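You operate a simulated robot arm through the tools that you are given. There is no shell and no other tool.

Carry out the task below with a simulated two-armed robot. There is one attempt and no reset: what you move stays moved.

Task
Hold the small green pail on the top of the green bench steady with one hand and put the brass nut in it with the other.

It is judged by the outcome, as a careful person would: the job done as asked, and still so three seconds after it is handed in. It fails if anything else is knocked over, pushed out of place, dropped, spilled or broken.

Robot
Two 6-joint arms with two-finger parallel grippers on one trunk, on a base that moves. Base frame: it is fixed to the floor where the robot stands at the start and does not move with it; the origin is under the middle of the robot, x ahead of it, y to its left, z up; the surface under the hand at the start is at about z = 904. Lengths are in mm, angles in degrees, forces in N, time in s.
The left shoulder is at the start at [-77, 177, 832], the right one opposite. With the tool pointing down near the work surface each hand reaches from about 100 to 700 mm from the robot's upright axis, wherever it stands, measured 20 degrees to its own side. Places, roughly: brass nut (4x4x3 cm) [600, 100, 900]; small green pail [-2000, -500, 1000]. Payload 1.57 kg a hand.
The tool frame of a hand sits at the grasp point between the pads (the TCP): z along the fingers, y along the line on which they close. The tips reach 30 mm beyond it. The gripper opens to 80 mm. The fingers are 17 mm wide and 12 mm thick; the gripper's body (40 by 82 mm) begins 80 mm behind the TCP.
Orientation is that of the tool frame in the base frame, as a unit quaternion [x, y, z, w]. With the fingers straight down and closing along the base's y, the tool's x points along the base's -x, its y along +y and its z along -z.

Tools
- The arms move only by the tool move_arm. It takes "left_motion", "right_motion" or both (then of equal length, played together; a hand with none holds still); each is a list of rows, each a list of 3 entries, a list of its own where there are three numbers: the shift along the base's x, y, z in units of 50 mm (1.0 is 50 mm), then the turn, a rotation vector about the base's x, y, z in units of 4 degrees (1.0 is 4 degrees), then the gripper command, from -1 (fully open) to 1 (shut), values between in proportion. In form: [[[x, y, z], [rx, ry, rz], jaw], ...]. A call has 1 to 20 rows; each row shifts and turns the commanded pose from where the row before left it. A call with a number of a shift or a turn outside -1 to 1 is refused whole. Each row takes 0.2 s and may step no farther than 50 mm and 8.6 degrees from the row before; otherwise, or with a gripper value out of range, the whole call is refused. Where a pose cannot be reached the arm comes as near as it can. A force on the tool above 40 N (or 10 N above the force at the start of the call, whichever is more), or a blocked arm, ends the call early, and 0.2 s more pass. Each finger travels about 72 mm/s and halts on what it meets, pressing with about 25 N; the grip force reading is that of the motor and also rises with nothing between the fingers. The clock runs only during rows and for 0.2 s after the last one: add rows that do not move to give the fingers time. The reply holds the time, the measured pose of the TCP, the force on the tool along the base axes, the opening and the grip force, in the units named above and with some noise, with the torque about the TCP (base axes, N m) and any sound that the robot's microphone picked up.
- Cameras (640 x 400 px; columns grow to the right, rows downward): "scene" is now at [37.3, 30, 1562.5]; the picture's right is [0.34, -0.94, 0.00], its down [-0.65, -0.24, -0.72] and it looks along [0.68, 0.25, -0.69] (base axes); focal length 272 px, centre (320, 200). "left" rides on the left gripper at [72, 7, -122] in its tool frame; the picture's right is [-0.09, 1.00, 0.00], its down [-0.84, -0.08, -0.54] and it looks along [-0.54, -0.05, 0.84] (tool axes); focal length 238 px, centre (320, 200). "right" rides on the right gripper at [72, -7, -122] in its tool frame; the picture's right is [0.09, 1.00, 0.00], its down [-0.84, 0.08, -0.54] and it looks along [-0.54, 0.05, 0.84] (tool axes); focal length 238 px, centre (320, 200). There is no depth. A picture from a camera that has moved, and an enlarged one, comes with that camera's place and axes in the base frame and with its lens.
- capture(camera): a new picture of that camera. No time passes.
- slide_trunk(by): moves the trunk up (or, below 0, down) by that many mm; the arms and the scene camera ride with it, the base frame stays. It gives what a move gives, with no picture.
- base_move(legs): drives the robot by 1 to 6 legs, each [ahead, left, turn to the left] in mm, mm and degrees, along the robot's own axes; the way and the turn of a leg run together, so that a leg with both is an arc; at most 1500 mm and 180 degrees a leg. The arms and the cameras ride along, it lands a little off, and it stops where it bumps. It gives what a move gives.
- pan_tilt(pan, tilt): turns the head with the scene camera to pan (to the left, within 143 degrees either way) and tilt (down, from -29 to 69), counted from straight ahead of the robot (the tilt from the chest, where the trunk bows). It gives what a move gives.
- inspect(camera, box): a new picture of the part [left, top, right, bottom] of that camera's present view, enlarged. No time passes.
- hand_in(): hands the job in; it is judged then, once.

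Places have to be worked out from the pictures, the camera data and where the tool is seen. Open the grippers and draw the arms clear of the work before you hand the job in, unless the task says otherwise.

The tools are called after "Call:" as name(argument=value, ...) on one line, values as JSON. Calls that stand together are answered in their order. move_arm: Moves the arms, as the interface text tells. Its arguments: {"type":"object","properties":{"left_motion":{"type":"array"},"right_motion":{"type":"array"}},"required":[]} The other tools are called the same way: slide_trunk (by) moves the trunk up or down; base_move (legs) drives the base; pan_tilt (pan, tilt) turns the head that bears the scene camera; capture (camera) takes a picture; inspect (camera, box) takes an enlarged picture of a part of a camera's view; hand_in () hands the job in.

At the start:

```text
time_s: 0.0
left_tool_pos: [391.0, 316.6, 1149.9]
left_orientation: [0.001, 1.0, 0.0, 0.0]
left_contact_force: [0.1, -0.8, -1.3]
left_torque: [-0.01, -0.02, 0.0]
left_finger_gap: 79.9
left_gripper_force: 0.0
right_tool_pos: [410.7, -55.7, 1148.0]
right_orientation: [0.0, 1.0, 0.0, 0.0]
right_contact_force: [0.0, 0.2, 0.0]
right_torque: [-0.02, -0.01, -0.02]
right_finger_gap: 80.3
right_gripper_force: 0.1
trunk travel left (down, up): [-275.0, 53.0]
robot x, y, heading: [2.1, -3.8, -0.0]
head pan, tilt (commanded): [20.0, 44.0]
```

scene: 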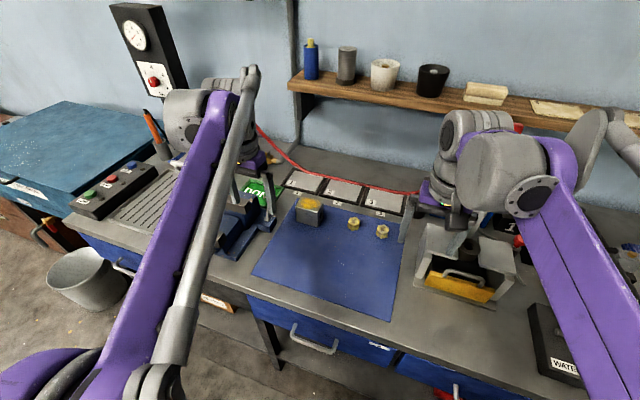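
right: 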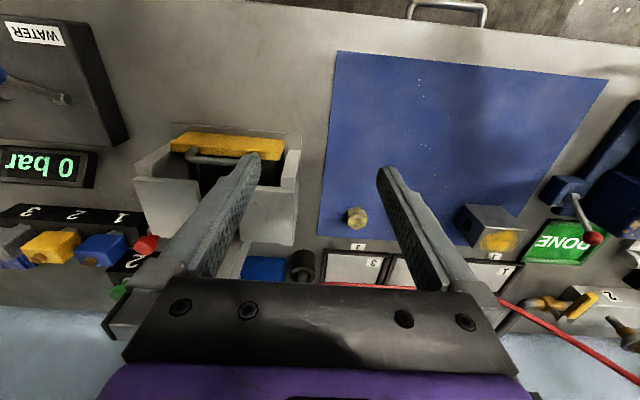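
left: 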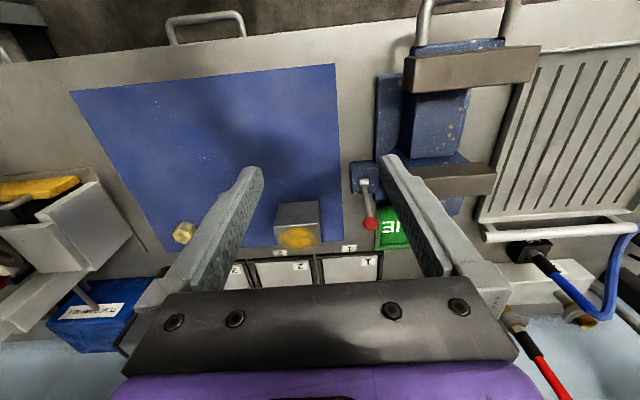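

The scene shows one or two brass-coloured things on the blue mat near (353,224) and (383,231). I will enlarge that part to identify the brass nut.

Call:
inspect(camera="scene", box=[280, 180, 420, 268])

Call:
inspect(camera="right", box=[320, 160, 560, 310])

Call:
inspect(camera="left", box=[120, 160, 360, 310])

```text
4.55 times, centred on (350, 224) of scene
camera zoom: at [37.3, 30.0, 1562.5], right [0.34, -0.94, 0.0], down [-0.65, -0.24, -0.72], along [0.68, 0.25, -0.69], focal length 1236 px, centre (184, 91)
```

zoom: 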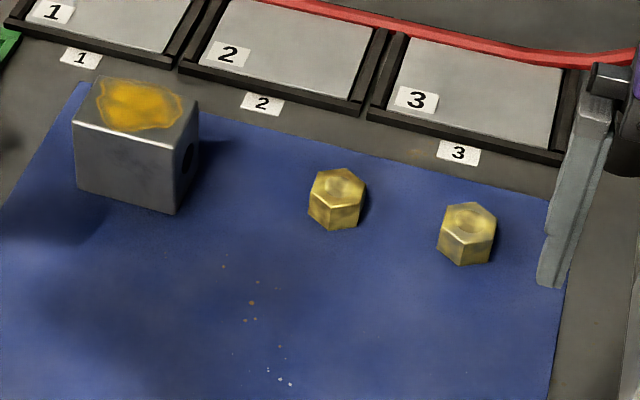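

```text
2.67 times, centred on (440, 235) of right
camera zoom: at [339.3, -63.0, 1270.2], right [-0.09, 1.0, 0.0], down [0.84, 0.08, 0.54], along [0.54, 0.05, -0.84], focal length 636 px, centre (0, 107)
```

zoom: 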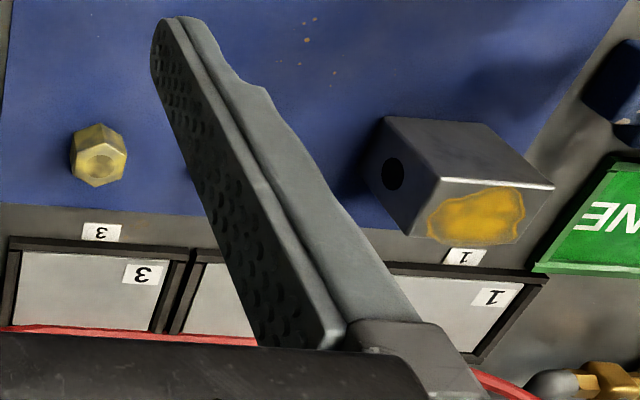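

```text
2.67 times, centred on (240, 235) of left
camera zoom: at [318.3, 322.2, 1272.4], right [0.09, 1.0, 0.0], down [0.84, -0.08, 0.54], along [0.54, -0.05, -0.84], focal length 636 px, centre (533, 107)
```

zoom: 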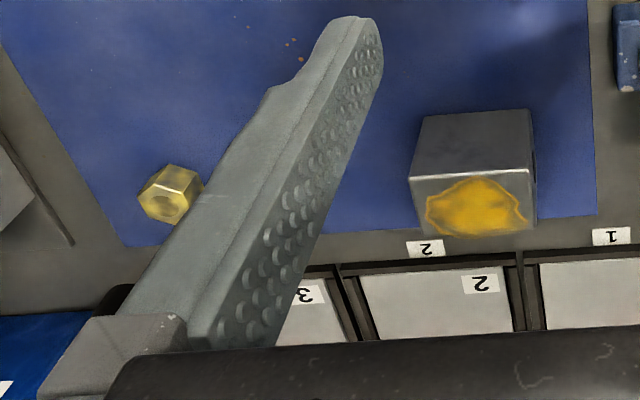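

Two brass-looking nuts sit on the mat, by my estimate at about (606,126) and (605,36); the named place, y≈100, fits the first. Before moving the arms I will look behind for the green bench and the pail.

Call:
pan_tilt(pan=-143, tilt=20)

Call:
capture(camera="scene")

```text
time_s: 2.5
left_tool_pos: [389.9, 316.9, 1151.2]
left_orientation: [-0.001, 1.0, -0.001, 0.0]
left_contact_force: [-0.5, -0.2, 0.1]
left_torque: [-0.01, 0.01, 0.03]
left_finger_gap: 80.0
left_gripper_force: 0.1
right_tool_pos: [409.5, -54.7, 1147.8]
right_orientation: [0.001, 1.0, -0.001, 0.001]
right_contact_force: [0.0, 0.9, 0.1]
right_torque: [0.01, -0.03, 0.02]
right_finger_gap: 80.0
right_gripper_force: 0.1
trunk travel left (down, up): [-275.0, 53.0]
robot x, y, heading: [2.1, 1.6, 0.0]
head pan, tilt (commanded): [-143.0, 20.0]
```

```text
taken
camera scene: at [-114.2, -54.2, 1599.8], right [-0.6, 0.8, 0.0], down [0.27, 0.21, -0.94], along [-0.75, -0.57, -0.34], focal length 272 px, centre (320, 200)
```

scene: 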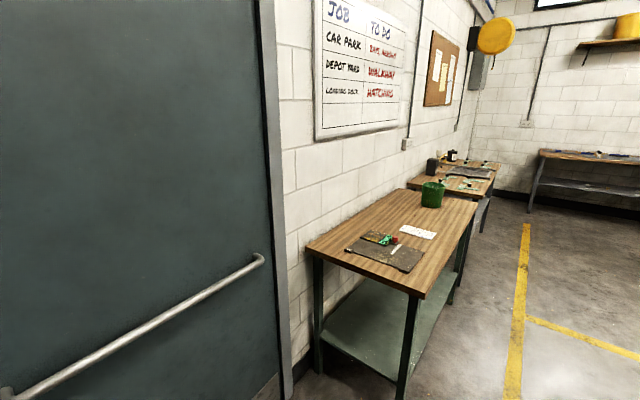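

The bench with the green frame is behind to the right, with a green pail near its far end. I will enlarge the bench to measure the pail and the things around it.

Call:
inspect(camera="scene", box=[300, 150, 540, 300])

Call:
inspect(camera="scene", box=[396, 160, 476, 210])

Call:
pan_tilt(pan=143, tilt=30)

Call:
capture(camera="scene")

```text
2.67 times, centred on (420, 225) of scene
camera zoom: at [-114.2, -54.2, 1599.8], right [-0.6, 0.8, 0.0], down [0.27, 0.21, -0.94], along [-0.75, -0.57, -0.34], focal length 725 px, centre (53, 133)
```

zoom: 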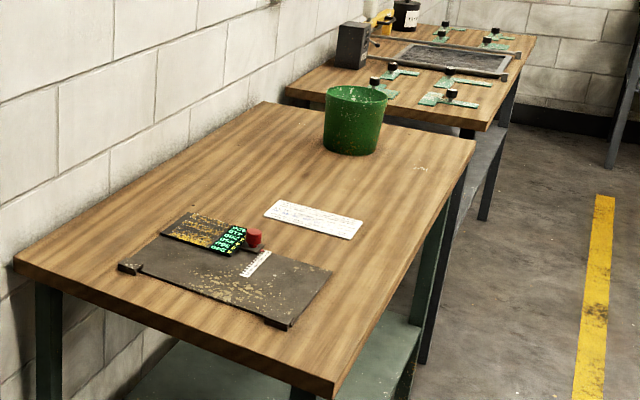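

```text
8.00 times, centred on (436, 185) of scene
camera zoom: at [-114.2, -54.2, 1599.8], right [-0.6, 0.8, 0.0], down [0.27, 0.21, -0.94], along [-0.75, -0.57, -0.34], focal length 2176 px, centre (-608, 320)
```

zoom: 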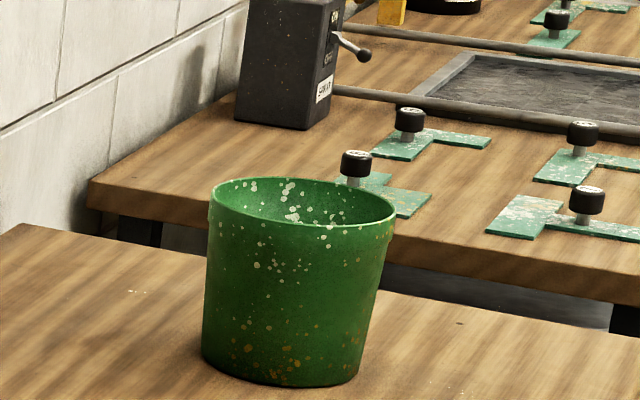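

```text
time_s: 6.4
left_tool_pos: [391.2, 316.2, 1149.3]
left_orientation: [0.0, 1.0, 0.0, -0.001]
left_contact_force: [0.4, 0.4, -0.4]
left_torque: [0.02, 0.01, 0.03]
left_finger_gap: 80.2
left_gripper_force: 0.0
right_tool_pos: [409.8, -54.6, 1148.1]
right_orientation: [0.0, 1.0, 0.001, 0.0]
right_contact_force: [-0.5, -0.1, 0.8]
right_torque: [0.03, 0.01, -0.01]
right_finger_gap: 80.0
right_gripper_force: 0.1
trunk travel left (down, up): [-275.0, 53.0]
robot x, y, heading: [-6.0, -3.6, -0.0]
head pan, tilt (commanded): [143.0, 30.0]
```

```text
taken
camera scene: at [-112.1, 56.3, 1583.7], right [0.6, 0.8, 0.0], down [0.4, -0.3, -0.87], along [-0.69, 0.52, -0.5], focal length 272 px, centre (320, 200)
```

scene: 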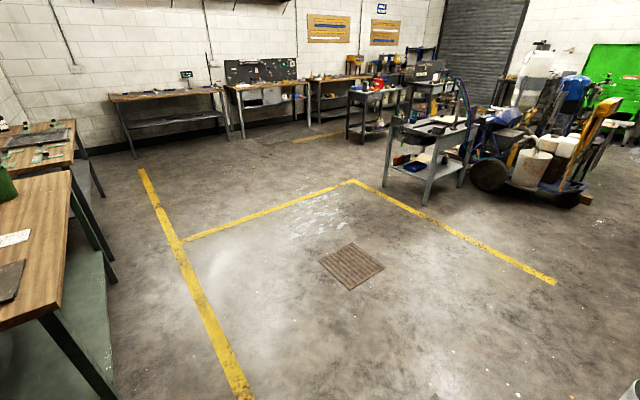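

The pail stands at about (-2000, -508) on the bench, whose front edge is near y≈-247 and whose top is near z≈905. The rim is about 160 mm across and the pail about 150 mm high. Now I bring the left hand above the nut at (606,126), with the right hand moving aside a little, and turn the head back.

Call:
pan_tilt(pan=20, tilt=44)

Call:
move_arm(left_motion=[[[0.5, -0.545, -0.286], [0, 0, 0], -1], [[0.5, -0.545, -0.286], [0, 0, 0], -1], [[0.5, -0.545, -0.286], [0, 0, 0], -1], [[0.5, -0.545, -0.286], [0, 0, 0], -1], [[0.5, -0.545, -0.286], [0, 0, 0], -1], [[0.5, -0.545, -0.286], [0, 0, 0], -1], [[0.5, -0.545, -0.286], [0, 0, 0], -1]], right_motion=[[[0, -0.4, 0], [0, 0, 0], -1], [[0, -0.4, 0], [0, 0, 0], -1], [[0, -0.4, 0], [0, 0, 0], -1], [[0, -0.4, 0], [0, 0, 0], -1], [[0, -0.4, 0], [0, 0, 0], -1], [[0, -0.4, 0], [0, 0, 0], -1], [[0, -0.4, 0], [0, 0, 0], -1]])

Call:
capture(camera="left")

Call:
capture(camera="scene")

```text
time_s: 8.5
left_tool_pos: [390.6, 315.7, 1150.8]
left_orientation: [0.0, 1.0, 0.0, 0.0]
left_contact_force: [0.4, 0.1, 0.2]
left_torque: [-0.02, 0.0, -0.01]
left_finger_gap: 80.1
left_gripper_force: 0.0
right_tool_pos: [410.3, -55.3, 1148.5]
right_orientation: [0.0, 1.0, 0.0, 0.0]
right_contact_force: [0.0, 1.2, -0.9]
right_torque: [-0.02, -0.03, 0.0]
right_finger_gap: 80.2
right_gripper_force: 0.1
trunk travel left (down, up): [-275.0, 53.0]
robot x, y, heading: [2.8, -0.3, -0.2]
head pan, tilt (commanded): [20.0, 44.0]
```

```text
time_s: 10.1
left_tool_pos: [565.0, 127.6, 1050.4]
left_orientation: [0.0, 1.0, 0.0, -0.001]
left_contact_force: [0.3, -0.6, -0.1]
left_torque: [0.04, 0.0, 0.0]
left_finger_gap: 79.8
left_gripper_force: 0.1
right_tool_pos: [412.0, -195.3, 1148.7]
right_orientation: [0.001, 1.0, 0.0, 0.0]
right_contact_force: [0.2, 0.5, 0.0]
right_torque: [0.02, -0.01, 0.01]
right_finger_gap: 79.7
right_gripper_force: 0.0
trunk travel left (down, up): [-275.0, 53.0]
robot x, y, heading: [-1.9, -2.2, -0.1]
head pan, tilt (commanded): [20.0, 44.0]
```

```text
taken
camera left: at [492.3, 133.6, 1173.4], right [0.09, 1.0, 0.0], down [0.84, -0.08, 0.54], along [0.54, -0.05, -0.84], focal length 238 px, centre (320, 200)
```

left: 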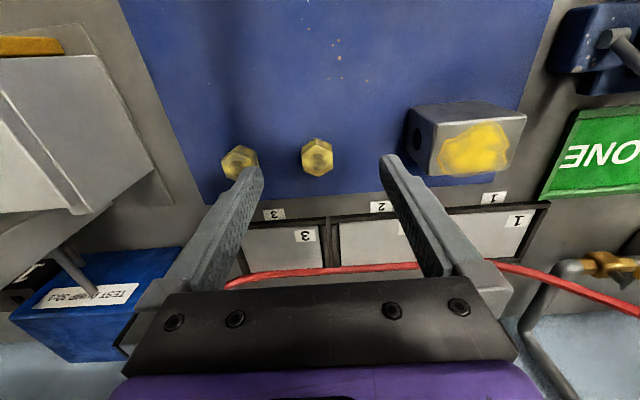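

```text
taken
camera scene: at [38.5, 29.0, 1562.5], right [0.34, -0.94, 0.0], down [-0.65, -0.24, -0.72], along [0.68, 0.25, -0.7], focal length 272 px, centre (320, 200)
```

scene: 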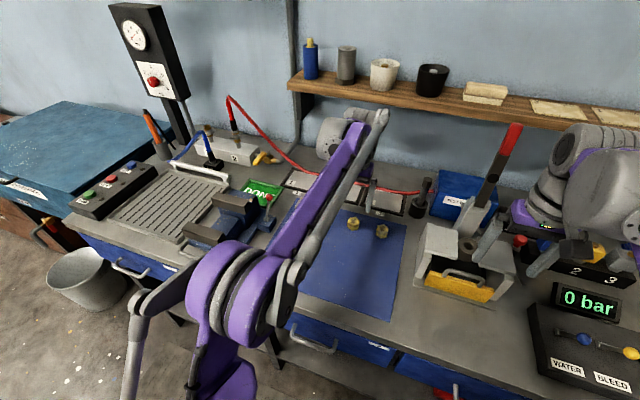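

Both nuts show in the left camera, at (317,157) and (240,162). I will enlarge them to compare their material and read the hexagon's orientation.

Call:
inspect(camera="left", box=[200, 120, 360, 220])

Call:
inspect(camera="left", box=[290, 132, 346, 167])

Call:
inspect(camera="left", box=[212, 137, 268, 172])

Call:
inspect(camera="scene", box=[330, 205, 410, 255])

```text
4.00 times, centred on (280, 170) of left
camera zoom: at [492.3, 133.6, 1173.4], right [0.09, 1.0, 0.0], down [0.84, -0.08, 0.54], along [0.54, -0.05, -0.84], focal length 953 px, centre (480, 320)
```

zoom: 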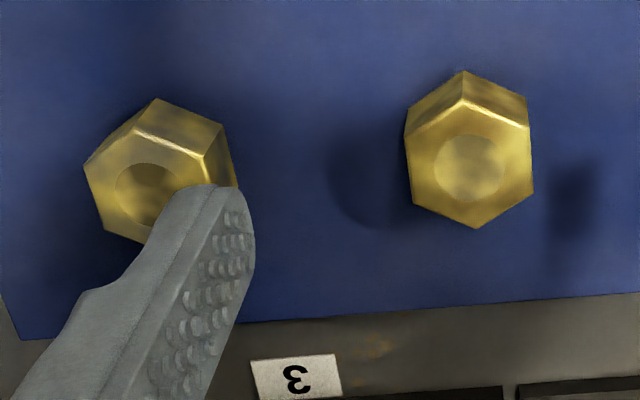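

```text
11.43 times, centred on (318, 150) of left
camera zoom: at [492.3, 133.6, 1173.4], right [0.09, 1.0, 0.0], down [0.84, -0.08, 0.54], along [0.54, -0.05, -0.84], focal length 2724 px, centre (343, 777)
```

zoom: 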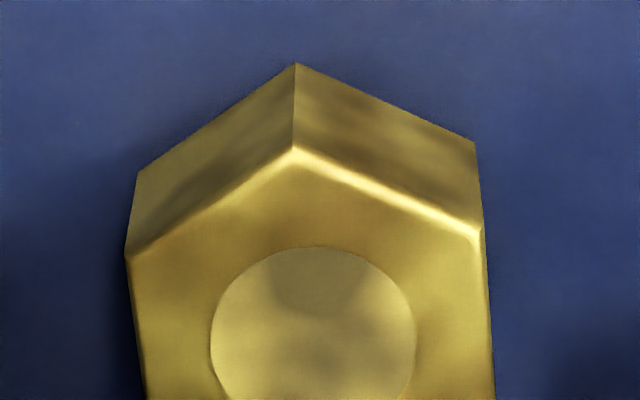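

```text
11.43 times, centred on (240, 154) of left
camera zoom: at [492.3, 133.6, 1173.4], right [0.09, 1.0, 0.0], down [0.84, -0.08, 0.54], along [0.54, -0.05, -0.84], focal length 2724 px, centre (1234, 720)
```

zoom: 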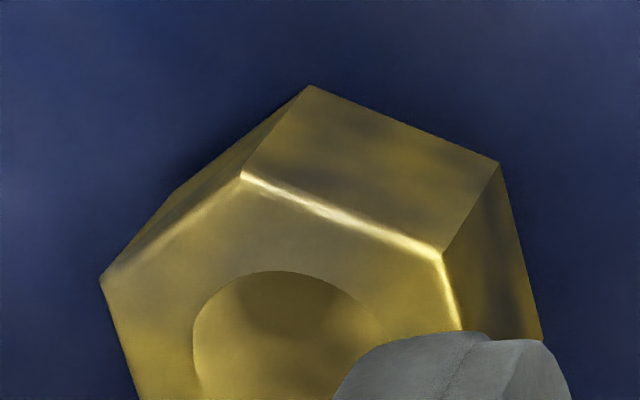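

```text
8.00 times, centred on (370, 230) of scene
camera zoom: at [38.5, 29.0, 1562.5], right [0.34, -0.94, 0.0], down [-0.65, -0.24, -0.72], along [0.68, 0.25, -0.7], focal length 2176 px, centre (-80, -40)
```

zoom: 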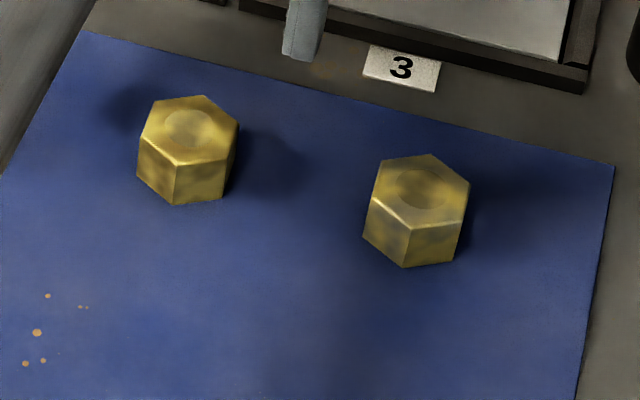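

Both nuts look like the same brass; the one at about (597,121) fits the given place, with its flats facing ±y, 34 mm apart, so the present grip orientation suits it. I move above it to z≈1000 with the jaws at about 64 mm and check the alignment.

Call:
move_arm(left_motion=[[[0.32, -0.066, -0.5], [0, 0, 0], -0.6], [[0.32, -0.066, -0.5], [0, 0, 0], -0.6], [[0, 0, 0], [0, 0, 0], -0.6]])

Call:
capture(camera="left")

```text
time_s: 10.9
left_tool_pos: [596.5, 120.0, 1000.0]
left_orientation: [0.0, 1.0, 0.001, 0.0]
left_contact_force: [-0.1, 0.2, 0.5]
left_torque: [-0.01, -0.03, 0.01]
left_finger_gap: 64.0
left_gripper_force: 0.1
right_tool_pos: [411.7, -195.3, 1150.8]
right_orientation: [0.0, 1.0, 0.0, -0.001]
right_contact_force: [0.3, 0.7, -0.5]
right_torque: [0.01, -0.04, -0.02]
right_finger_gap: 80.0
right_gripper_force: 0.0
trunk travel left (down, up): [-275.0, 53.0]
robot x, y, heading: [0.4, 2.0, -0.2]
head pan, tilt (commanded): [20.0, 44.0]
```

```text
taken
camera left: at [523.8, 126.9, 1122.7], right [0.09, 1.0, 0.0], down [0.84, -0.08, 0.54], along [0.54, -0.05, -0.84], focal length 238 px, centre (320, 200)
```

left: 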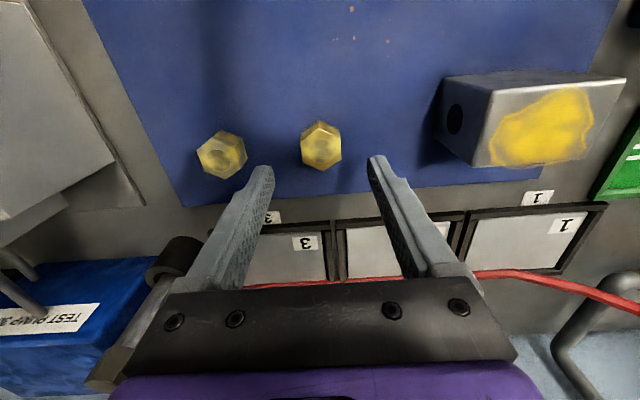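

The nut reads at about (598,121) against the tool at (596.5,120), so it is aligned. I descend to z≈940 with the tips about 6 mm above the surface, then look before closing.

Call:
move_arm(left_motion=[[[0.02, 0.02, -0.5], [0, 0, 0], -0.6], [[0, 0, -0.4], [0, 0, 0], -0.6], [[0, 0, -0.3], [0, 0, 0], -0.6], [[0, 0, 0], [0, 0, 0], -0.6]])

Call:
capture(camera="left")

```text
time_s: 11.9
left_tool_pos: [599.5, 119.8, 939.7]
left_orientation: [0.0, 1.0, 0.0, 0.0]
left_contact_force: [0.4, 0.0, 0.0]
left_torque: [-0.01, 0.02, -0.05]
left_finger_gap: 64.0
left_gripper_force: 0.2
right_tool_pos: [410.8, -194.6, 1148.7]
right_orientation: [0.001, 1.0, 0.001, -0.001]
right_contact_force: [-0.4, -0.3, 0.2]
right_torque: [0.03, -0.01, -0.01]
right_finger_gap: 80.1
right_gripper_force: 0.0
trunk travel left (down, up): [-275.0, 53.0]
robot x, y, heading: [0.2, 2.0, 0.1]
head pan, tilt (commanded): [20.0, 44.0]
```

```text
taken
camera left: at [526.8, 126.3, 1062.4], right [0.09, 1.0, 0.0], down [0.84, -0.08, 0.54], along [0.54, -0.05, -0.84], focal length 238 px, centre (320, 200)
```

left: 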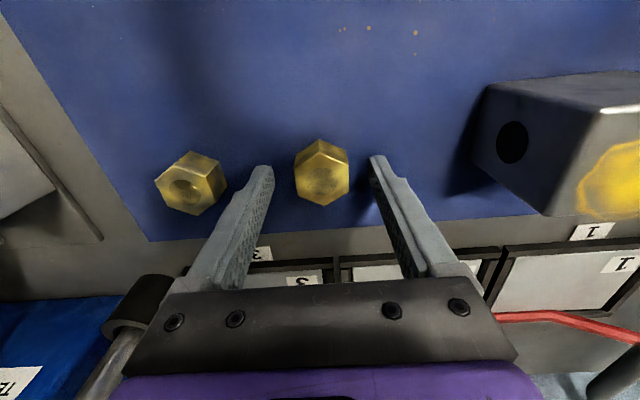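

The nut sits centred between the fingers, with no contact so far. I close the jaws on it and wait.

Call:
move_arm(left_motion=[[[0, 0, 0], [0, 0, 0], 0.2], [[0, 0, 0], [0, 0, 0], 1], [[0, 0, 0], [0, 0, 0], 1], [[0, 0, 0], [0, 0, 0], 1], [[0, 0, 0], [0, 0, 0], 1]])

Call:
capture(camera="left")

```text
time_s: 13.1
left_tool_pos: [599.8, 120.5, 940.3]
left_orientation: [0.0, 1.0, 0.0, 0.0]
left_contact_force: [-0.4, -0.5, 0.0]
left_torque: [0.02, 0.01, 0.02]
left_finger_gap: 38.4
left_gripper_force: 24.4
right_tool_pos: [411.7, -194.9, 1149.5]
right_orientation: [0.0, 1.0, 0.0, 0.0]
right_contact_force: [-0.5, 0.6, 0.0]
right_torque: [-0.03, -0.04, 0.01]
right_finger_gap: 80.1
right_gripper_force: 0.1
trunk travel left (down, up): [-275.0, 53.0]
robot x, y, heading: [-2.1, -5.2, 0.1]
head pan, tilt (commanded): [20.0, 44.0]
```

```text
taken
camera left: at [527.0, 126.3, 1062.5], right [0.09, 1.0, 0.0], down [0.84, -0.08, 0.54], along [0.54, -0.05, -0.84], focal length 238 px, centre (320, 200)
```

left: 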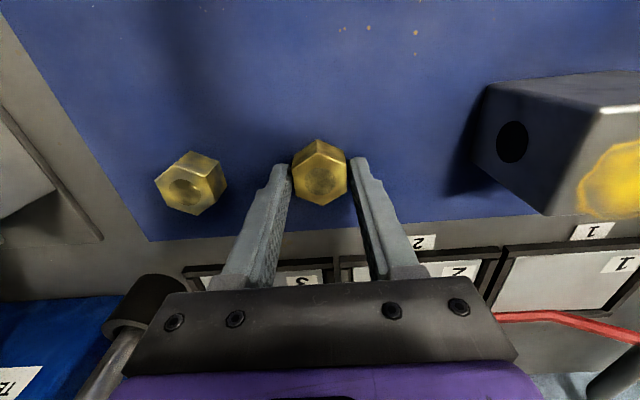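

The jaws stopped at 38 mm with 24 N, so the nut is gripped. I lift by 60 mm and verify that it comes along.

Call:
move_arm(left_motion=[[[0, 0, 0.2], [0, 0, 0], 1], [[0, 0, 0.4], [0, 0, 0], 1], [[0, 0, 0.6], [0, 0, 0], 1], [[0, 0, 0], [0, 0, 0], 1]])

Call:
capture(camera="left")

Call:
capture(camera="scene")

```text
time_s: 14.1
left_tool_pos: [599.7, 119.0, 1001.4]
left_orientation: [0.0, 1.0, 0.001, 0.0]
left_contact_force: [0.0, 0.6, -0.8]
left_torque: [0.02, 0.0, 0.01]
left_finger_gap: 38.9
left_gripper_force: 25.8
right_tool_pos: [411.6, -194.8, 1149.7]
right_orientation: [0.0, 1.0, 0.0, 0.0]
right_contact_force: [0.1, 0.1, 0.4]
right_torque: [-0.03, -0.04, -0.04]
right_finger_gap: 79.8
right_gripper_force: 0.1
trunk travel left (down, up): [-275.0, 53.0]
robot x, y, heading: [1.7, 0.3, 0.2]
head pan, tilt (commanded): [20.0, 44.0]
```

```text
taken
camera left: at [526.5, 125.7, 1123.7], right [0.09, 1.0, 0.0], down [0.84, -0.08, 0.54], along [0.54, -0.05, -0.84], focal length 238 px, centre (320, 200)
```

left: 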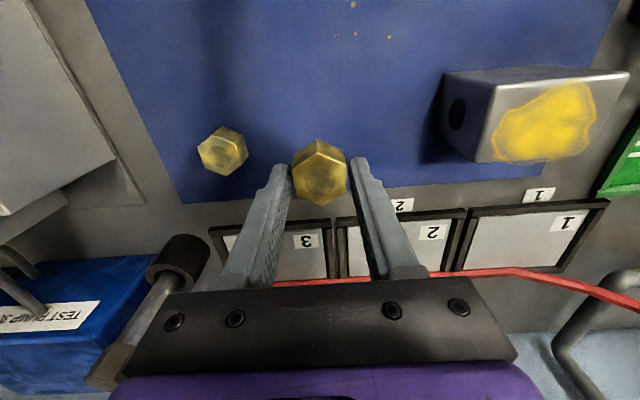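

```text
taken
camera scene: at [37.7, 30.0, 1562.5], right [0.34, -0.94, 0.0], down [-0.65, -0.24, -0.72], along [0.68, 0.25, -0.69], focal length 272 px, centre (320, 200)
```

scene: 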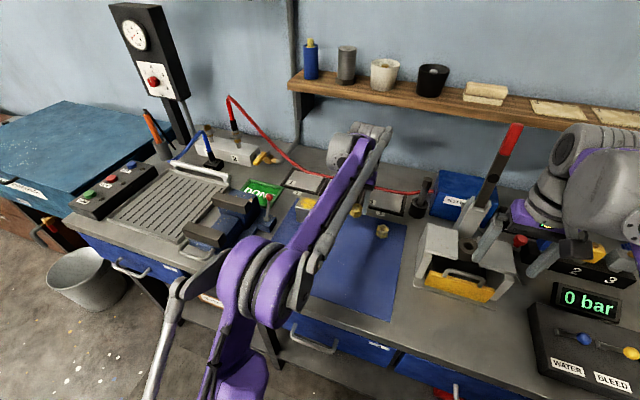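

The nut came up with the hand. I raise and draw in the left hand, and raise the right, to travel clear of the bench tops.

Call:
move_arm(left_motion=[[[0, 0, 0.9], [0, 0, 0], 1], [[0, 0, 0.9], [0, 0, 0], 1], [[-0.8, 0.3, 0.4], [0, 0, 0], 1], [[-0.8, 0.3, 0.4], [0, 0, 0], 1], [[-0.8, 0.3, 0.4], [0, 0, 0], 1], [[-0.8, 0.3, 0.4], [0, 0, 0], 1], [[-0.8, 0.3, 0.4], [0, 0, 0], 1], [[0, 0, 0], [0, 0, 0], 1]], right_motion=[[[0, 0, 0.2], [0, 0, 0], -1], [[0, 0, 0.2], [0, 0, 0], -1], [[0, 0, 0.2], [0, 0, 0], -1], [[0, 0, 0.2], [0, 0, 0], -1], [[0, 0, 0.2], [0, 0, 0], -1], [[0, 0, 0], [0, 0, 0], -1], [[0, 0, 0], [0, 0, 0], -1], [[0, 0, 0], [0, 0, 0], -1]])

Call:
capture(camera="scene")

Call:
capture(camera="left")

```text
time_s: 15.9
left_tool_pos: [400.9, 194.2, 1190.8]
left_orientation: [0.001, 1.0, -0.001, -0.001]
left_contact_force: [-0.5, -0.4, -1.7]
left_torque: [-0.03, -0.01, -0.01]
left_finger_gap: 38.3
left_gripper_force: 25.6
right_tool_pos: [410.3, -195.5, 1197.4]
right_orientation: [0.0, 1.0, 0.0, 0.0]
right_contact_force: [-0.2, 0.1, -0.1]
right_torque: [0.0, 0.0, 0.01]
right_finger_gap: 79.9
right_gripper_force: 0.0
trunk travel left (down, up): [-275.0, 53.0]
robot x, y, heading: [2.2, 0.6, 0.0]
head pan, tilt (commanded): [20.0, 44.0]
```

```text
taken
camera scene: at [38.5, 29.9, 1562.5], right [0.34, -0.94, 0.0], down [-0.65, -0.24, -0.72], along [0.68, 0.25, -0.7], focal length 272 px, centre (320, 200)
```

scene: 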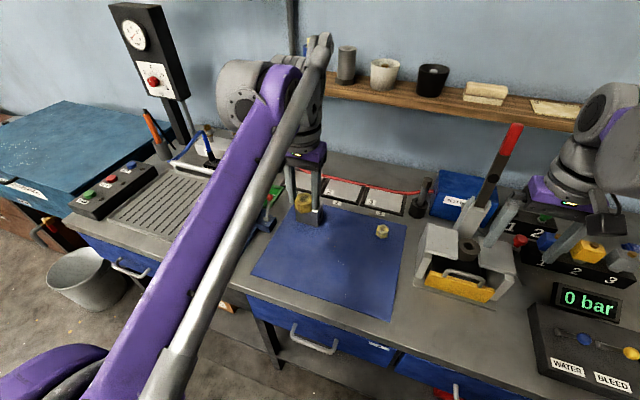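

```text
taken
camera left: at [328.1, 201.5, 1313.0], right [0.09, 1.0, 0.0], down [0.84, -0.08, 0.54], along [0.54, -0.05, -0.84], focal length 238 px, centre (320, 200)
```

left: 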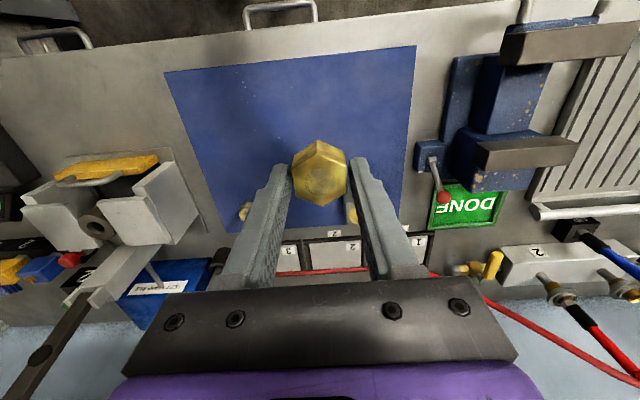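

The nut is firmly held and nothing was disturbed. I back straight away from the workbench, shift left, and turn 90 degrees to the right to face the green bench.

Call:
base_move(legs=[[-500, 0, 0], [-400, 300, 0], [0, 0, -90]])

Call:
pan_tilt(pan=-40, tilt=30)

Call:
capture(camera="scene")

```text
time_s: 25.5
left_tool_pos: [-723.8, -98.9, 1190.2]
left_orientation: [0.711, 0.703, 0.0, 0.0]
left_contact_force: [0.1, -0.4, -2.4]
left_torque: [0.0, 0.0, 0.01]
left_finger_gap: 38.6
left_gripper_force: 25.1
right_tool_pos: [-1112.8, -103.3, 1198.2]
right_orientation: [0.711, 0.703, -0.001, 0.0]
right_contact_force: [0.4, 0.4, 0.9]
right_torque: [-0.02, 0.02, 0.0]
right_finger_gap: 79.8
right_gripper_force: 0.1
trunk travel left (down, up): [-275.0, 53.0]
robot x, y, heading: [-913.6, 305.9, -90.5]
head pan, tilt (commanded): [20.0, 44.0]
```

```text
time_s: 26.8
left_tool_pos: [-724.3, -100.0, 1190.6]
left_orientation: [0.711, 0.703, 0.0, -0.001]
left_contact_force: [0.6, -0.1, -1.1]
left_torque: [-0.01, 0.01, 0.01]
left_finger_gap: 38.8
left_gripper_force: 25.1
right_tool_pos: [-1113.5, -103.1, 1198.8]
right_orientation: [0.712, 0.703, 0.0, 0.0]
right_contact_force: [0.7, 0.0, 0.5]
right_torque: [-0.02, -0.04, -0.01]
right_finger_gap: 80.1
right_gripper_force: 0.1
trunk travel left (down, up): [-275.0, 53.0]
robot x, y, heading: [-910.2, 304.1, -90.9]
head pan, tilt (commanded): [-40.0, 30.0]
```

```text
taken
camera scene: at [-970.2, 277.9, 1583.7], right [-0.76, 0.65, 0.0], down [0.33, 0.38, -0.87], along [-0.56, -0.66, -0.5], focal length 272 px, centre (320, 200)
```

scene: 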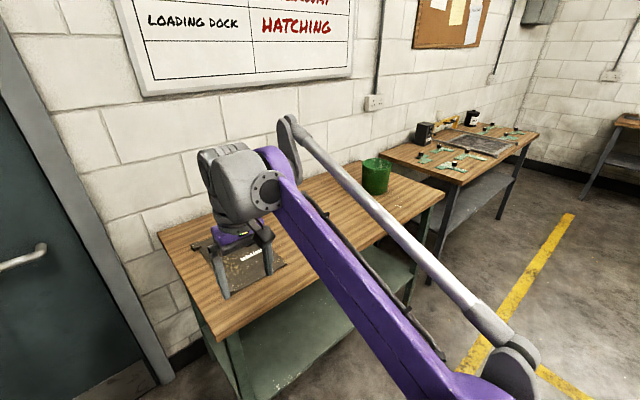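

I am at about (-912,305) facing the green bench, and the pail shows ahead to the right. I enlarge it for a second bearing on its position.

Call:
inspect(camera="scene", box=[330, 145, 426, 205])

```text
6.67 times, centred on (378, 175) of scene
camera zoom: at [-970.2, 277.9, 1583.7], right [-0.76, 0.65, 0.0], down [0.33, 0.38, -0.87], along [-0.56, -0.66, -0.5], focal length 1813 px, centre (-67, 367)
```

zoom: 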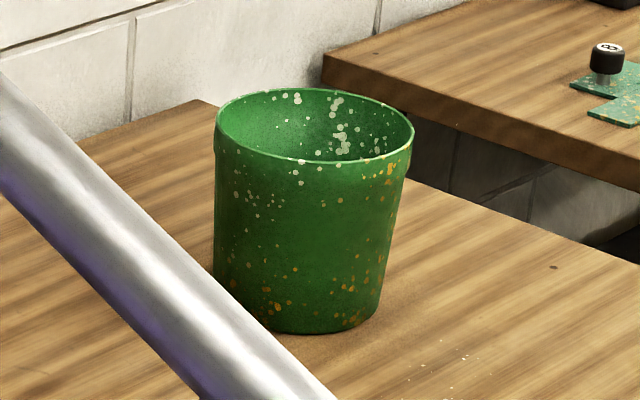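

The two bearings meet at a rim centre near (-2030,-518,1052). I slide right along the bench to x≈-2055, staying well off its edge, and then look again.

Call:
base_move(legs=[[0, -1140, 0.7]])

Call:
pan_tilt(pan=0, tilt=42)

Call:
capture(camera="scene")

```text
time_s: 37.2
left_tool_pos: [-1874.1, -88.9, 1190.7]
left_orientation: [0.708, 0.706, -0.001, 0.0]
left_contact_force: [0.4, -0.7, -1.2]
left_torque: [0.01, 0.01, 0.03]
left_finger_gap: 38.8
left_gripper_force: 25.3
right_tool_pos: [-2265.3, -95.3, 1197.2]
right_orientation: [0.708, 0.706, 0.0, 0.0]
right_contact_force: [0.5, -0.6, -0.5]
right_torque: [0.03, 0.0, 0.0]
right_finger_gap: 79.9
right_gripper_force: 0.0
trunk travel left (down, up): [-275.0, 53.0]
robot x, y, heading: [-2070.1, 311.0, -90.2]
head pan, tilt (commanded): [-40.0, 30.0]
```

```text
time_s: 38.3
left_tool_pos: [-1874.8, -87.6, 1191.9]
left_orientation: [0.708, 0.706, 0.0, 0.0]
left_contact_force: [0.2, -0.4, -1.5]
left_torque: [0.01, 0.0, -0.01]
left_finger_gap: 38.8
left_gripper_force: 25.0
right_tool_pos: [-2264.5, -96.6, 1199.1]
right_orientation: [0.708, 0.706, 0.0, 0.0]
right_contact_force: [0.4, 0.5, 0.0]
right_torque: [0.0, 0.02, 0.04]
right_finger_gap: 80.1
right_gripper_force: 0.0
trunk travel left (down, up): [-275.0, 53.0]
robot x, y, heading: [-2070.4, 310.2, -90.3]
head pan, tilt (commanded): [0.0, 42.0]
```

```text
taken
camera scene: at [-2066.8, 272.2, 1565.4], right [-1.0, 0.0, 0.0], down [0.0, 0.67, -0.74], along [0.0, -0.74, -0.67], focal length 272 px, centre (320, 200)
```

scene: 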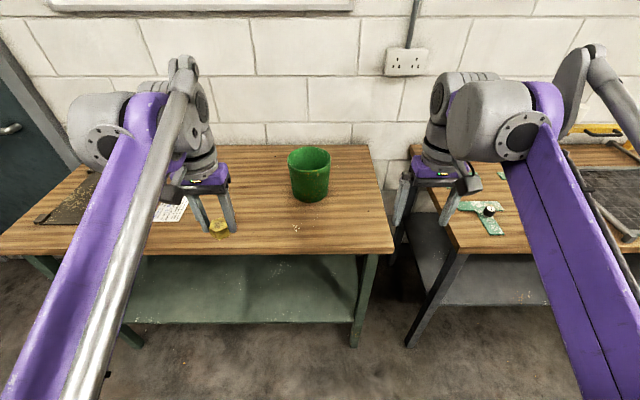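

The pail is nearly straight ahead. I enlarge it to refine its position from here.

Call:
inspect(camera="scene", box=[260, 130, 372, 200])

Call:
inspect(camera="scene", box=[160, 130, 480, 330])

```text
5.71 times, centred on (316, 165) of scene
camera zoom: at [-2066.8, 272.2, 1565.4], right [-1.0, 0.0, 0.0], down [0.0, 0.67, -0.74], along [0.0, -0.74, -0.67], focal length 1554 px, centre (343, 400)
```

zoom: 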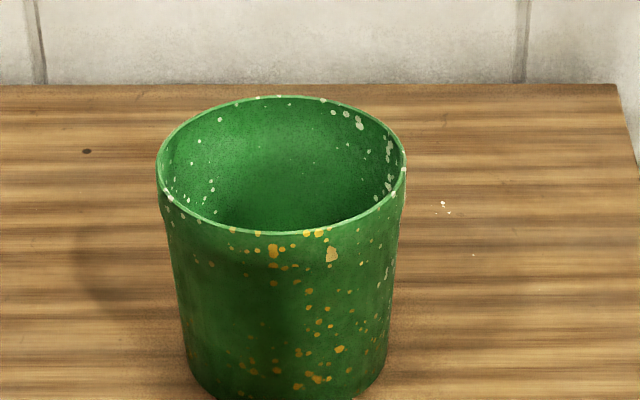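

```text
2.00 times, centred on (320, 230) of scene
camera zoom: at [-2066.8, 272.2, 1565.4], right [-1.0, 0.0, 0.0], down [0.0, 0.67, -0.74], along [0.0, -0.74, -0.67], focal length 544 px, centre (320, 140)
```

zoom: 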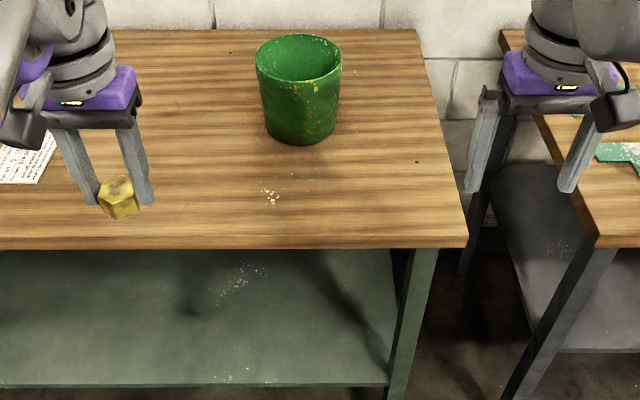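

The rim reads as about 148 mm across, centred near (-2030,-510) with its top at z≈1052. I drive ahead 255 mm so that the pail is about 560 mm ahead of the robot, with the hands staying well above everything.

Call:
base_move(legs=[[255, 10, 0.3]])

Call:
pan_tilt(pan=0, tilt=50)

Call:
capture(camera="scene")

Call:
capture(camera="right")

Call:
capture(camera="left")

```text
time_s: 40.1
left_tool_pos: [-1862.0, -342.2, 1190.4]
left_orientation: [0.706, 0.708, 0.001, 0.0]
left_contact_force: [-0.3, 0.2, -0.6]
left_torque: [0.06, 0.02, -0.01]
left_finger_gap: 38.7
left_gripper_force: 24.7
right_tool_pos: [-2252.5, -351.8, 1199.0]
right_orientation: [0.707, 0.707, 0.0, 0.0]
right_contact_force: [-0.6, -1.1, -0.6]
right_torque: [0.03, 0.02, 0.0]
right_finger_gap: 80.0
right_gripper_force: 0.0
trunk travel left (down, up): [-275.0, 53.0]
robot x, y, heading: [-2056.3, 59.4, -89.8]
head pan, tilt (commanded): [0.0, 42.0]
```

```text
time_s: 40.8
left_tool_pos: [-1863.1, -342.4, 1189.9]
left_orientation: [0.706, 0.708, 0.001, 0.0]
left_contact_force: [0.8, 1.1, -0.6]
left_torque: [-0.02, 0.01, -0.03]
left_finger_gap: 38.3
left_gripper_force: 24.8
right_tool_pos: [-2252.3, -350.8, 1197.8]
right_orientation: [0.707, 0.707, 0.0, 0.0]
right_contact_force: [0.7, 0.3, -0.3]
right_torque: [0.01, 0.01, -0.03]
right_finger_gap: 79.9
right_gripper_force: 0.1
trunk travel left (down, up): [-275.0, 53.0]
robot x, y, heading: [-2062.1, 55.1, -89.8]
head pan, tilt (commanded): [0.0, 50.0]
```

```text
taken
camera scene: at [-2056.8, 23.6, 1554.2], right [-1.0, 0.0, 0.0], down [0.0, 0.77, -0.64], along [0.0, -0.64, -0.77], focal length 272 px, centre (320, 200)
```

scene: 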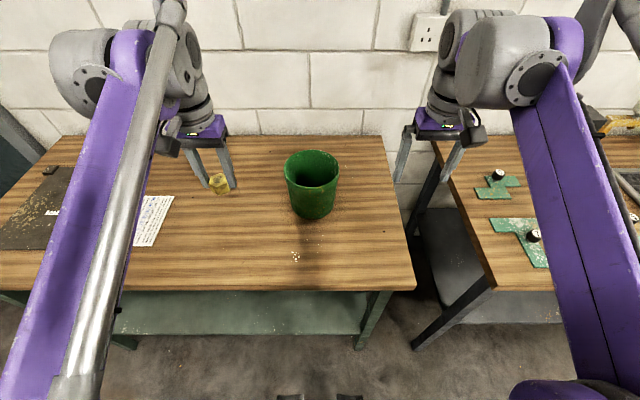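

```text
taken
camera right: at [-2258.3, -281.5, 1320.0], right [1.0, 0.09, 0.0], down [0.08, -0.84, 0.54], along [0.05, -0.54, -0.84], focal length 238 px, centre (320, 200)
```

right: 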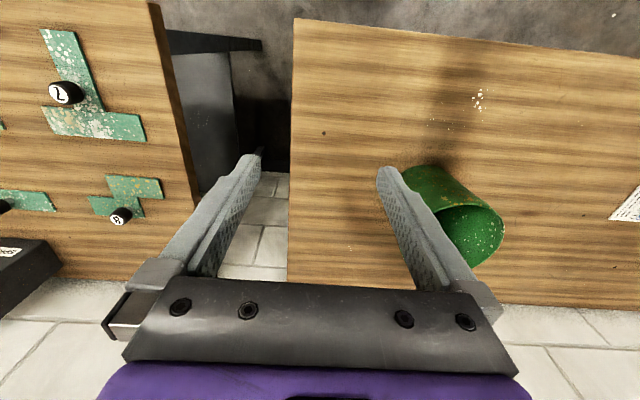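

```text
taken
camera left: at [-1857.2, -270.6, 1313.0], right [1.0, -0.09, 0.0], down [-0.08, -0.84, 0.54], along [-0.05, -0.54, -0.84], focal length 238 px, centre (320, 200)
```

left: 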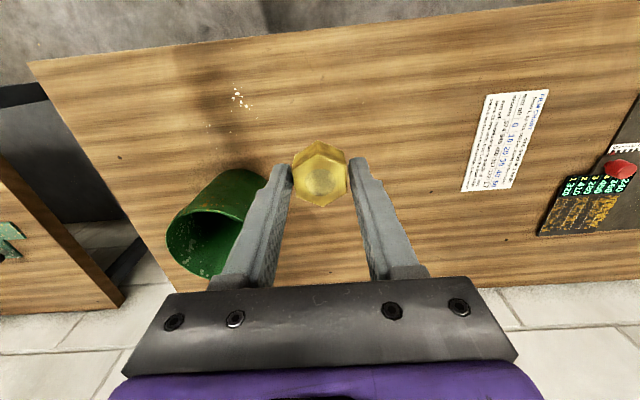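

The scene view puts the rim centre at about (-2035,-508). I bring the right hand over the right side of the rim, at about (-2109,-508) and still 70 mm above it, for a close look.

Call:
move_arm(right_motion=[[[0.572, -0.628, -0.19], [0, 0, 0], -1], [[0.572, -0.628, -0.19], [0, 0, 0], -1], [[0.572, -0.628, -0.19], [0, 0, 0], -1], [[0.572, -0.628, -0.19], [0, 0, 0], -1], [[0.572, -0.628, -0.19], [0, 0, 0], -1], [[0, 0, 0], [0, 0, 0], -1]])

Call:
capture(camera="right")

Call:
capture(camera="scene")

```text
time_s: 42.2
left_tool_pos: [-1862.3, -341.1, 1190.9]
left_orientation: [0.707, 0.708, 0.0, 0.0]
left_contact_force: [-0.4, -0.6, -1.1]
left_torque: [0.0, 0.0, 0.0]
left_finger_gap: 38.4
left_gripper_force: 25.5
right_tool_pos: [-2109.9, -504.5, 1152.3]
right_orientation: [0.707, 0.707, -0.001, 0.001]
right_contact_force: [0.1, 0.6, 0.1]
right_torque: [-0.03, 0.02, 0.02]
right_finger_gap: 80.0
right_gripper_force: 0.1
trunk travel left (down, up): [-275.0, 53.0]
robot x, y, heading: [-2057.7, 57.6, -89.9]
head pan, tilt (commanded): [0.0, 50.0]
```

```text
taken
camera right: at [-2115.3, -433.0, 1273.2], right [1.0, 0.09, 0.0], down [0.08, -0.84, 0.54], along [0.05, -0.54, -0.84], focal length 238 px, centre (320, 200)
```

right: 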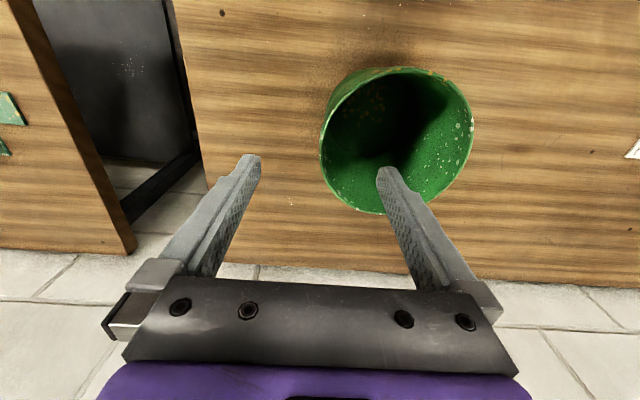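

```text
taken
camera scene: at [-2057.4, 25.5, 1554.2], right [-1.0, 0.0, 0.0], down [0.0, 0.77, -0.64], along [0.0, -0.64, -0.77], focal length 272 px, centre (320, 200)
```

scene: 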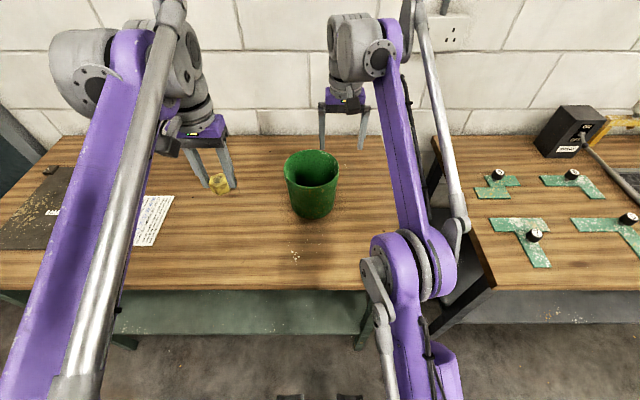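

From the right hand's camera the rim centre comes out at about (-2036,-512), radius about 73, so the wall to grip is at about (-2108,-512). I correct the position, tilt 3° to match the wall's slope, and lower to z≈1110 for a check.

Call:
move_arm(right_motion=[[[0.04, -0.15, -0.4], [0, -0.4, 0], -1], [[0, 0, -0.4], [0, -0.4, 0], -1], [[0, 0, 0], [0, 0, 0], -1]])

Call:
capture(camera="right")

Call:
inspect(camera="scene", box=[250, 90, 410, 240])

```text
time_s: 43.0
left_tool_pos: [-1862.7, -342.6, 1190.1]
left_orientation: [0.706, 0.708, 0.001, 0.0]
left_contact_force: [0.7, -0.2, -1.2]
left_torque: [0.05, 0.02, 0.0]
left_finger_gap: 38.5
left_gripper_force: 25.2
right_tool_pos: [-2107.2, -514.7, 1112.0]
right_orientation: [0.706, 0.707, 0.019, 0.02]
right_contact_force: [0.3, 0.5, 0.9]
right_torque: [-0.02, 0.03, -0.01]
right_finger_gap: 80.0
right_gripper_force: 0.0
trunk travel left (down, up): [-275.0, 53.0]
robot x, y, heading: [-2056.9, 60.8, -90.0]
head pan, tilt (commanded): [0.0, 50.0]
```

```text
taken
camera right: at [-2119.5, -444.3, 1233.2], right [0.99, 0.09, 0.06], down [0.05, -0.84, 0.55], along [0.1, -0.54, -0.84], focal length 238 px, centre (320, 200)
```

right: 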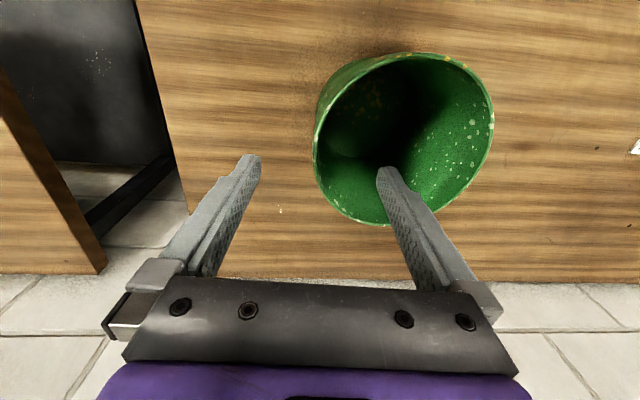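

```text
2.67 times, centred on (330, 165) of scene
camera zoom: at [-2056.6, 23.6, 1554.2], right [-1.0, 0.0, 0.0], down [0.0, 0.77, -0.64], along [0.0, -0.64, -0.77], focal length 725 px, centre (293, 293)
```

zoom: 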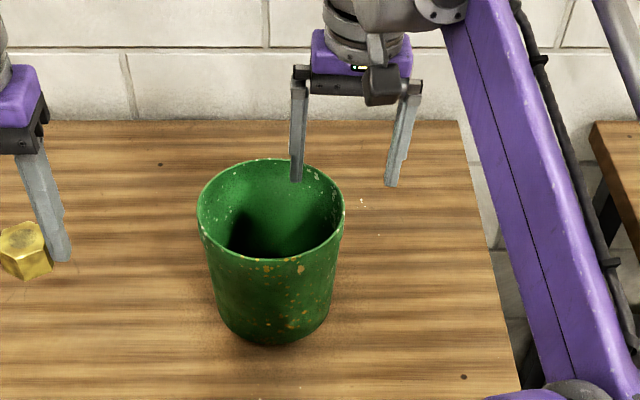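

The wall lies midway between the fingers, with the rim at x≈-2108 against the tool at -2107. I lower to z≈1045 so that the fingers straddle the wall by about 30 mm, then look.

Call:
move_arm(right_motion=[[[0, 0, -0.5], [0, 0, 0], -1], [[0, 0, -0.5], [0, 0, 0], -1], [[0, 0, -0.34], [0, 0, 0], -1], [[0, 0, 0], [0, 0, 0], -1]])

Call:
capture(camera="right")

Call:
inspect(camera="scene", box=[250, 90, 410, 240])

```text
time_s: 44.0
left_tool_pos: [-1862.6, -341.5, 1190.7]
left_orientation: [0.706, 0.708, 0.0, 0.001]
left_contact_force: [-0.9, -0.3, -0.8]
left_torque: [0.04, 0.0, -0.01]
left_finger_gap: 38.7
left_gripper_force: 24.7
right_tool_pos: [-2106.7, -514.3, 1044.7]
right_orientation: [0.706, 0.707, 0.019, 0.02]
right_contact_force: [-0.6, -0.5, 0.5]
right_torque: [0.01, 0.03, 0.02]
right_finger_gap: 79.9
right_gripper_force: 0.0
trunk travel left (down, up): [-275.0, 53.0]
robot x, y, heading: [-2058.0, 58.5, -90.1]
head pan, tilt (commanded): [0.0, 50.0]
```

```text
taken
camera right: at [-2119.9, -444.7, 1166.6], right [0.99, 0.09, 0.06], down [0.05, -0.84, 0.55], along [0.1, -0.54, -0.84], focal length 238 px, centre (320, 200)
```

right: 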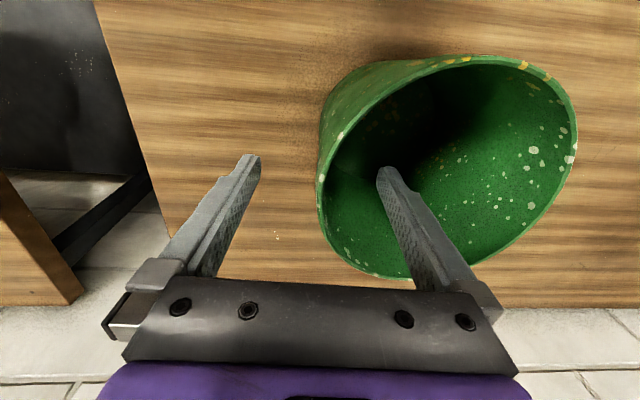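

```text
2.67 times, centred on (330, 165) of scene
camera zoom: at [-2056.8, 24.1, 1554.2], right [-1.0, 0.0, 0.0], down [0.0, 0.77, -0.64], along [0.0, -0.64, -0.77], focal length 725 px, centre (293, 293)
```

zoom: 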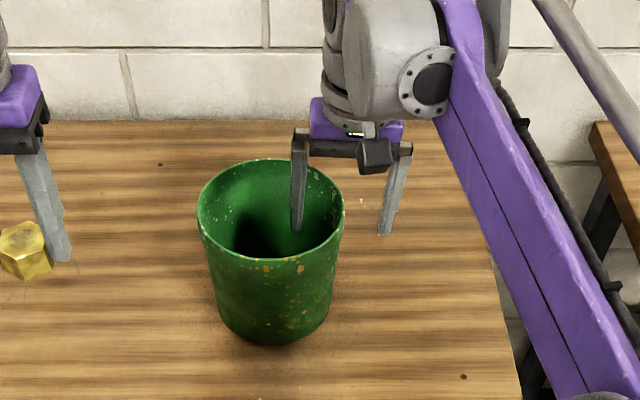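

The rim passes through the grasp point, centred between the two fingers. I close to a 20 mm gap first and check before gripping.

Call:
move_arm(right_motion=[[[0, 0, 0], [0, 0, 0], 0], [[0, 0, 0], [0, 0, 0], 0.5], [[0, 0, 0], [0, 0, 0], 0.5], [[0, 0, 0], [0, 0, 0], 0.5]])

Call:
capture(camera="right")

Call:
inspect(camera="scene", box=[250, 90, 410, 240])

```text
time_s: 45.0
left_tool_pos: [-1862.1, -341.6, 1190.3]
left_orientation: [0.706, 0.708, 0.001, 0.0]
left_contact_force: [0.1, -0.6, -1.2]
left_torque: [-0.01, 0.0, 0.01]
left_finger_gap: 38.7
left_gripper_force: 24.8
right_tool_pos: [-2108.2, -515.4, 1046.4]
right_orientation: [0.706, 0.707, 0.02, 0.02]
right_contact_force: [0.2, -0.1, -0.1]
right_torque: [0.0, 0.01, 0.0]
right_finger_gap: 20.2
right_gripper_force: 0.1
trunk travel left (down, up): [-275.0, 53.0]
robot x, y, heading: [-2058.7, 57.6, -90.0]
head pan, tilt (commanded): [0.0, 50.0]
```

```text
taken
camera right: at [-2119.8, -444.7, 1166.8], right [0.99, 0.09, 0.06], down [0.05, -0.84, 0.55], along [0.1, -0.54, -0.84], focal length 238 px, centre (320, 200)
```

right: 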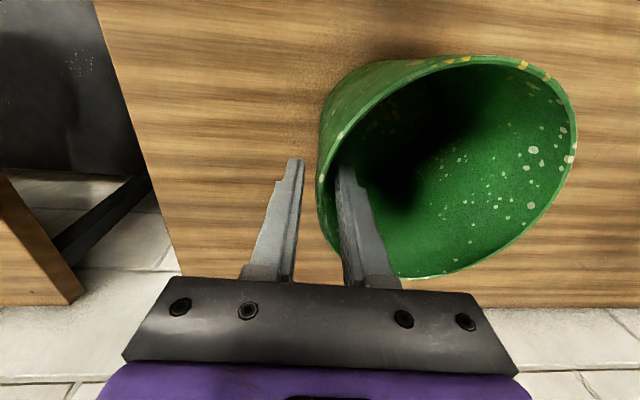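

```text
2.67 times, centred on (330, 165) of scene
camera zoom: at [-2056.8, 24.0, 1554.2], right [-1.0, 0.0, 0.0], down [0.0, 0.77, -0.64], along [0.0, -0.64, -0.77], focal length 725 px, centre (293, 293)
```

zoom: 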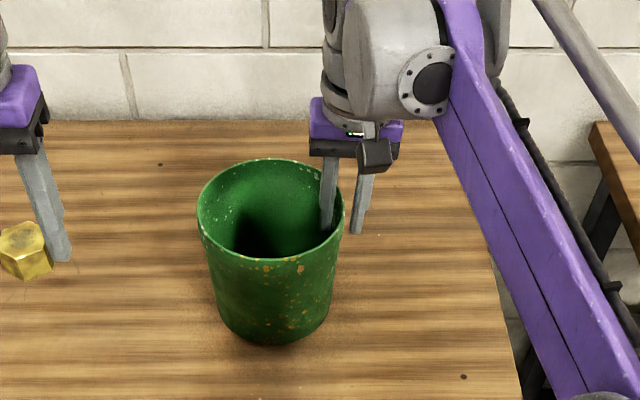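

The fingers straddle the wall with no contact yet. I enlarge the gap to see whether the wall is midway.

Call:
inspect(camera="right", box=[260, 130, 388, 210])

```text
5.00 times, centred on (324, 170) of right
camera zoom: at [-2119.8, -444.7, 1166.8], right [0.99, 0.09, 0.06], down [0.05, -0.84, 0.55], along [0.1, -0.54, -0.84], focal length 1192 px, centre (300, 350)
```

zoom: 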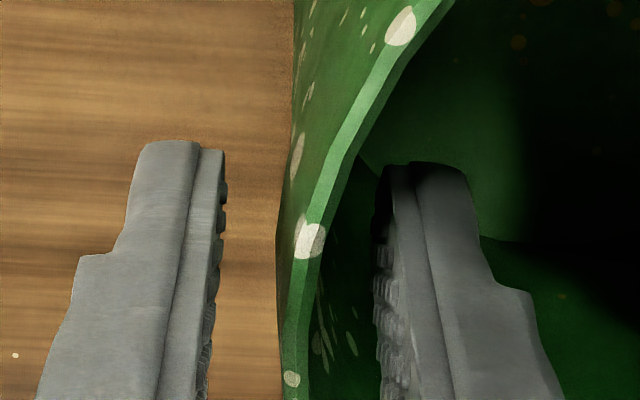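

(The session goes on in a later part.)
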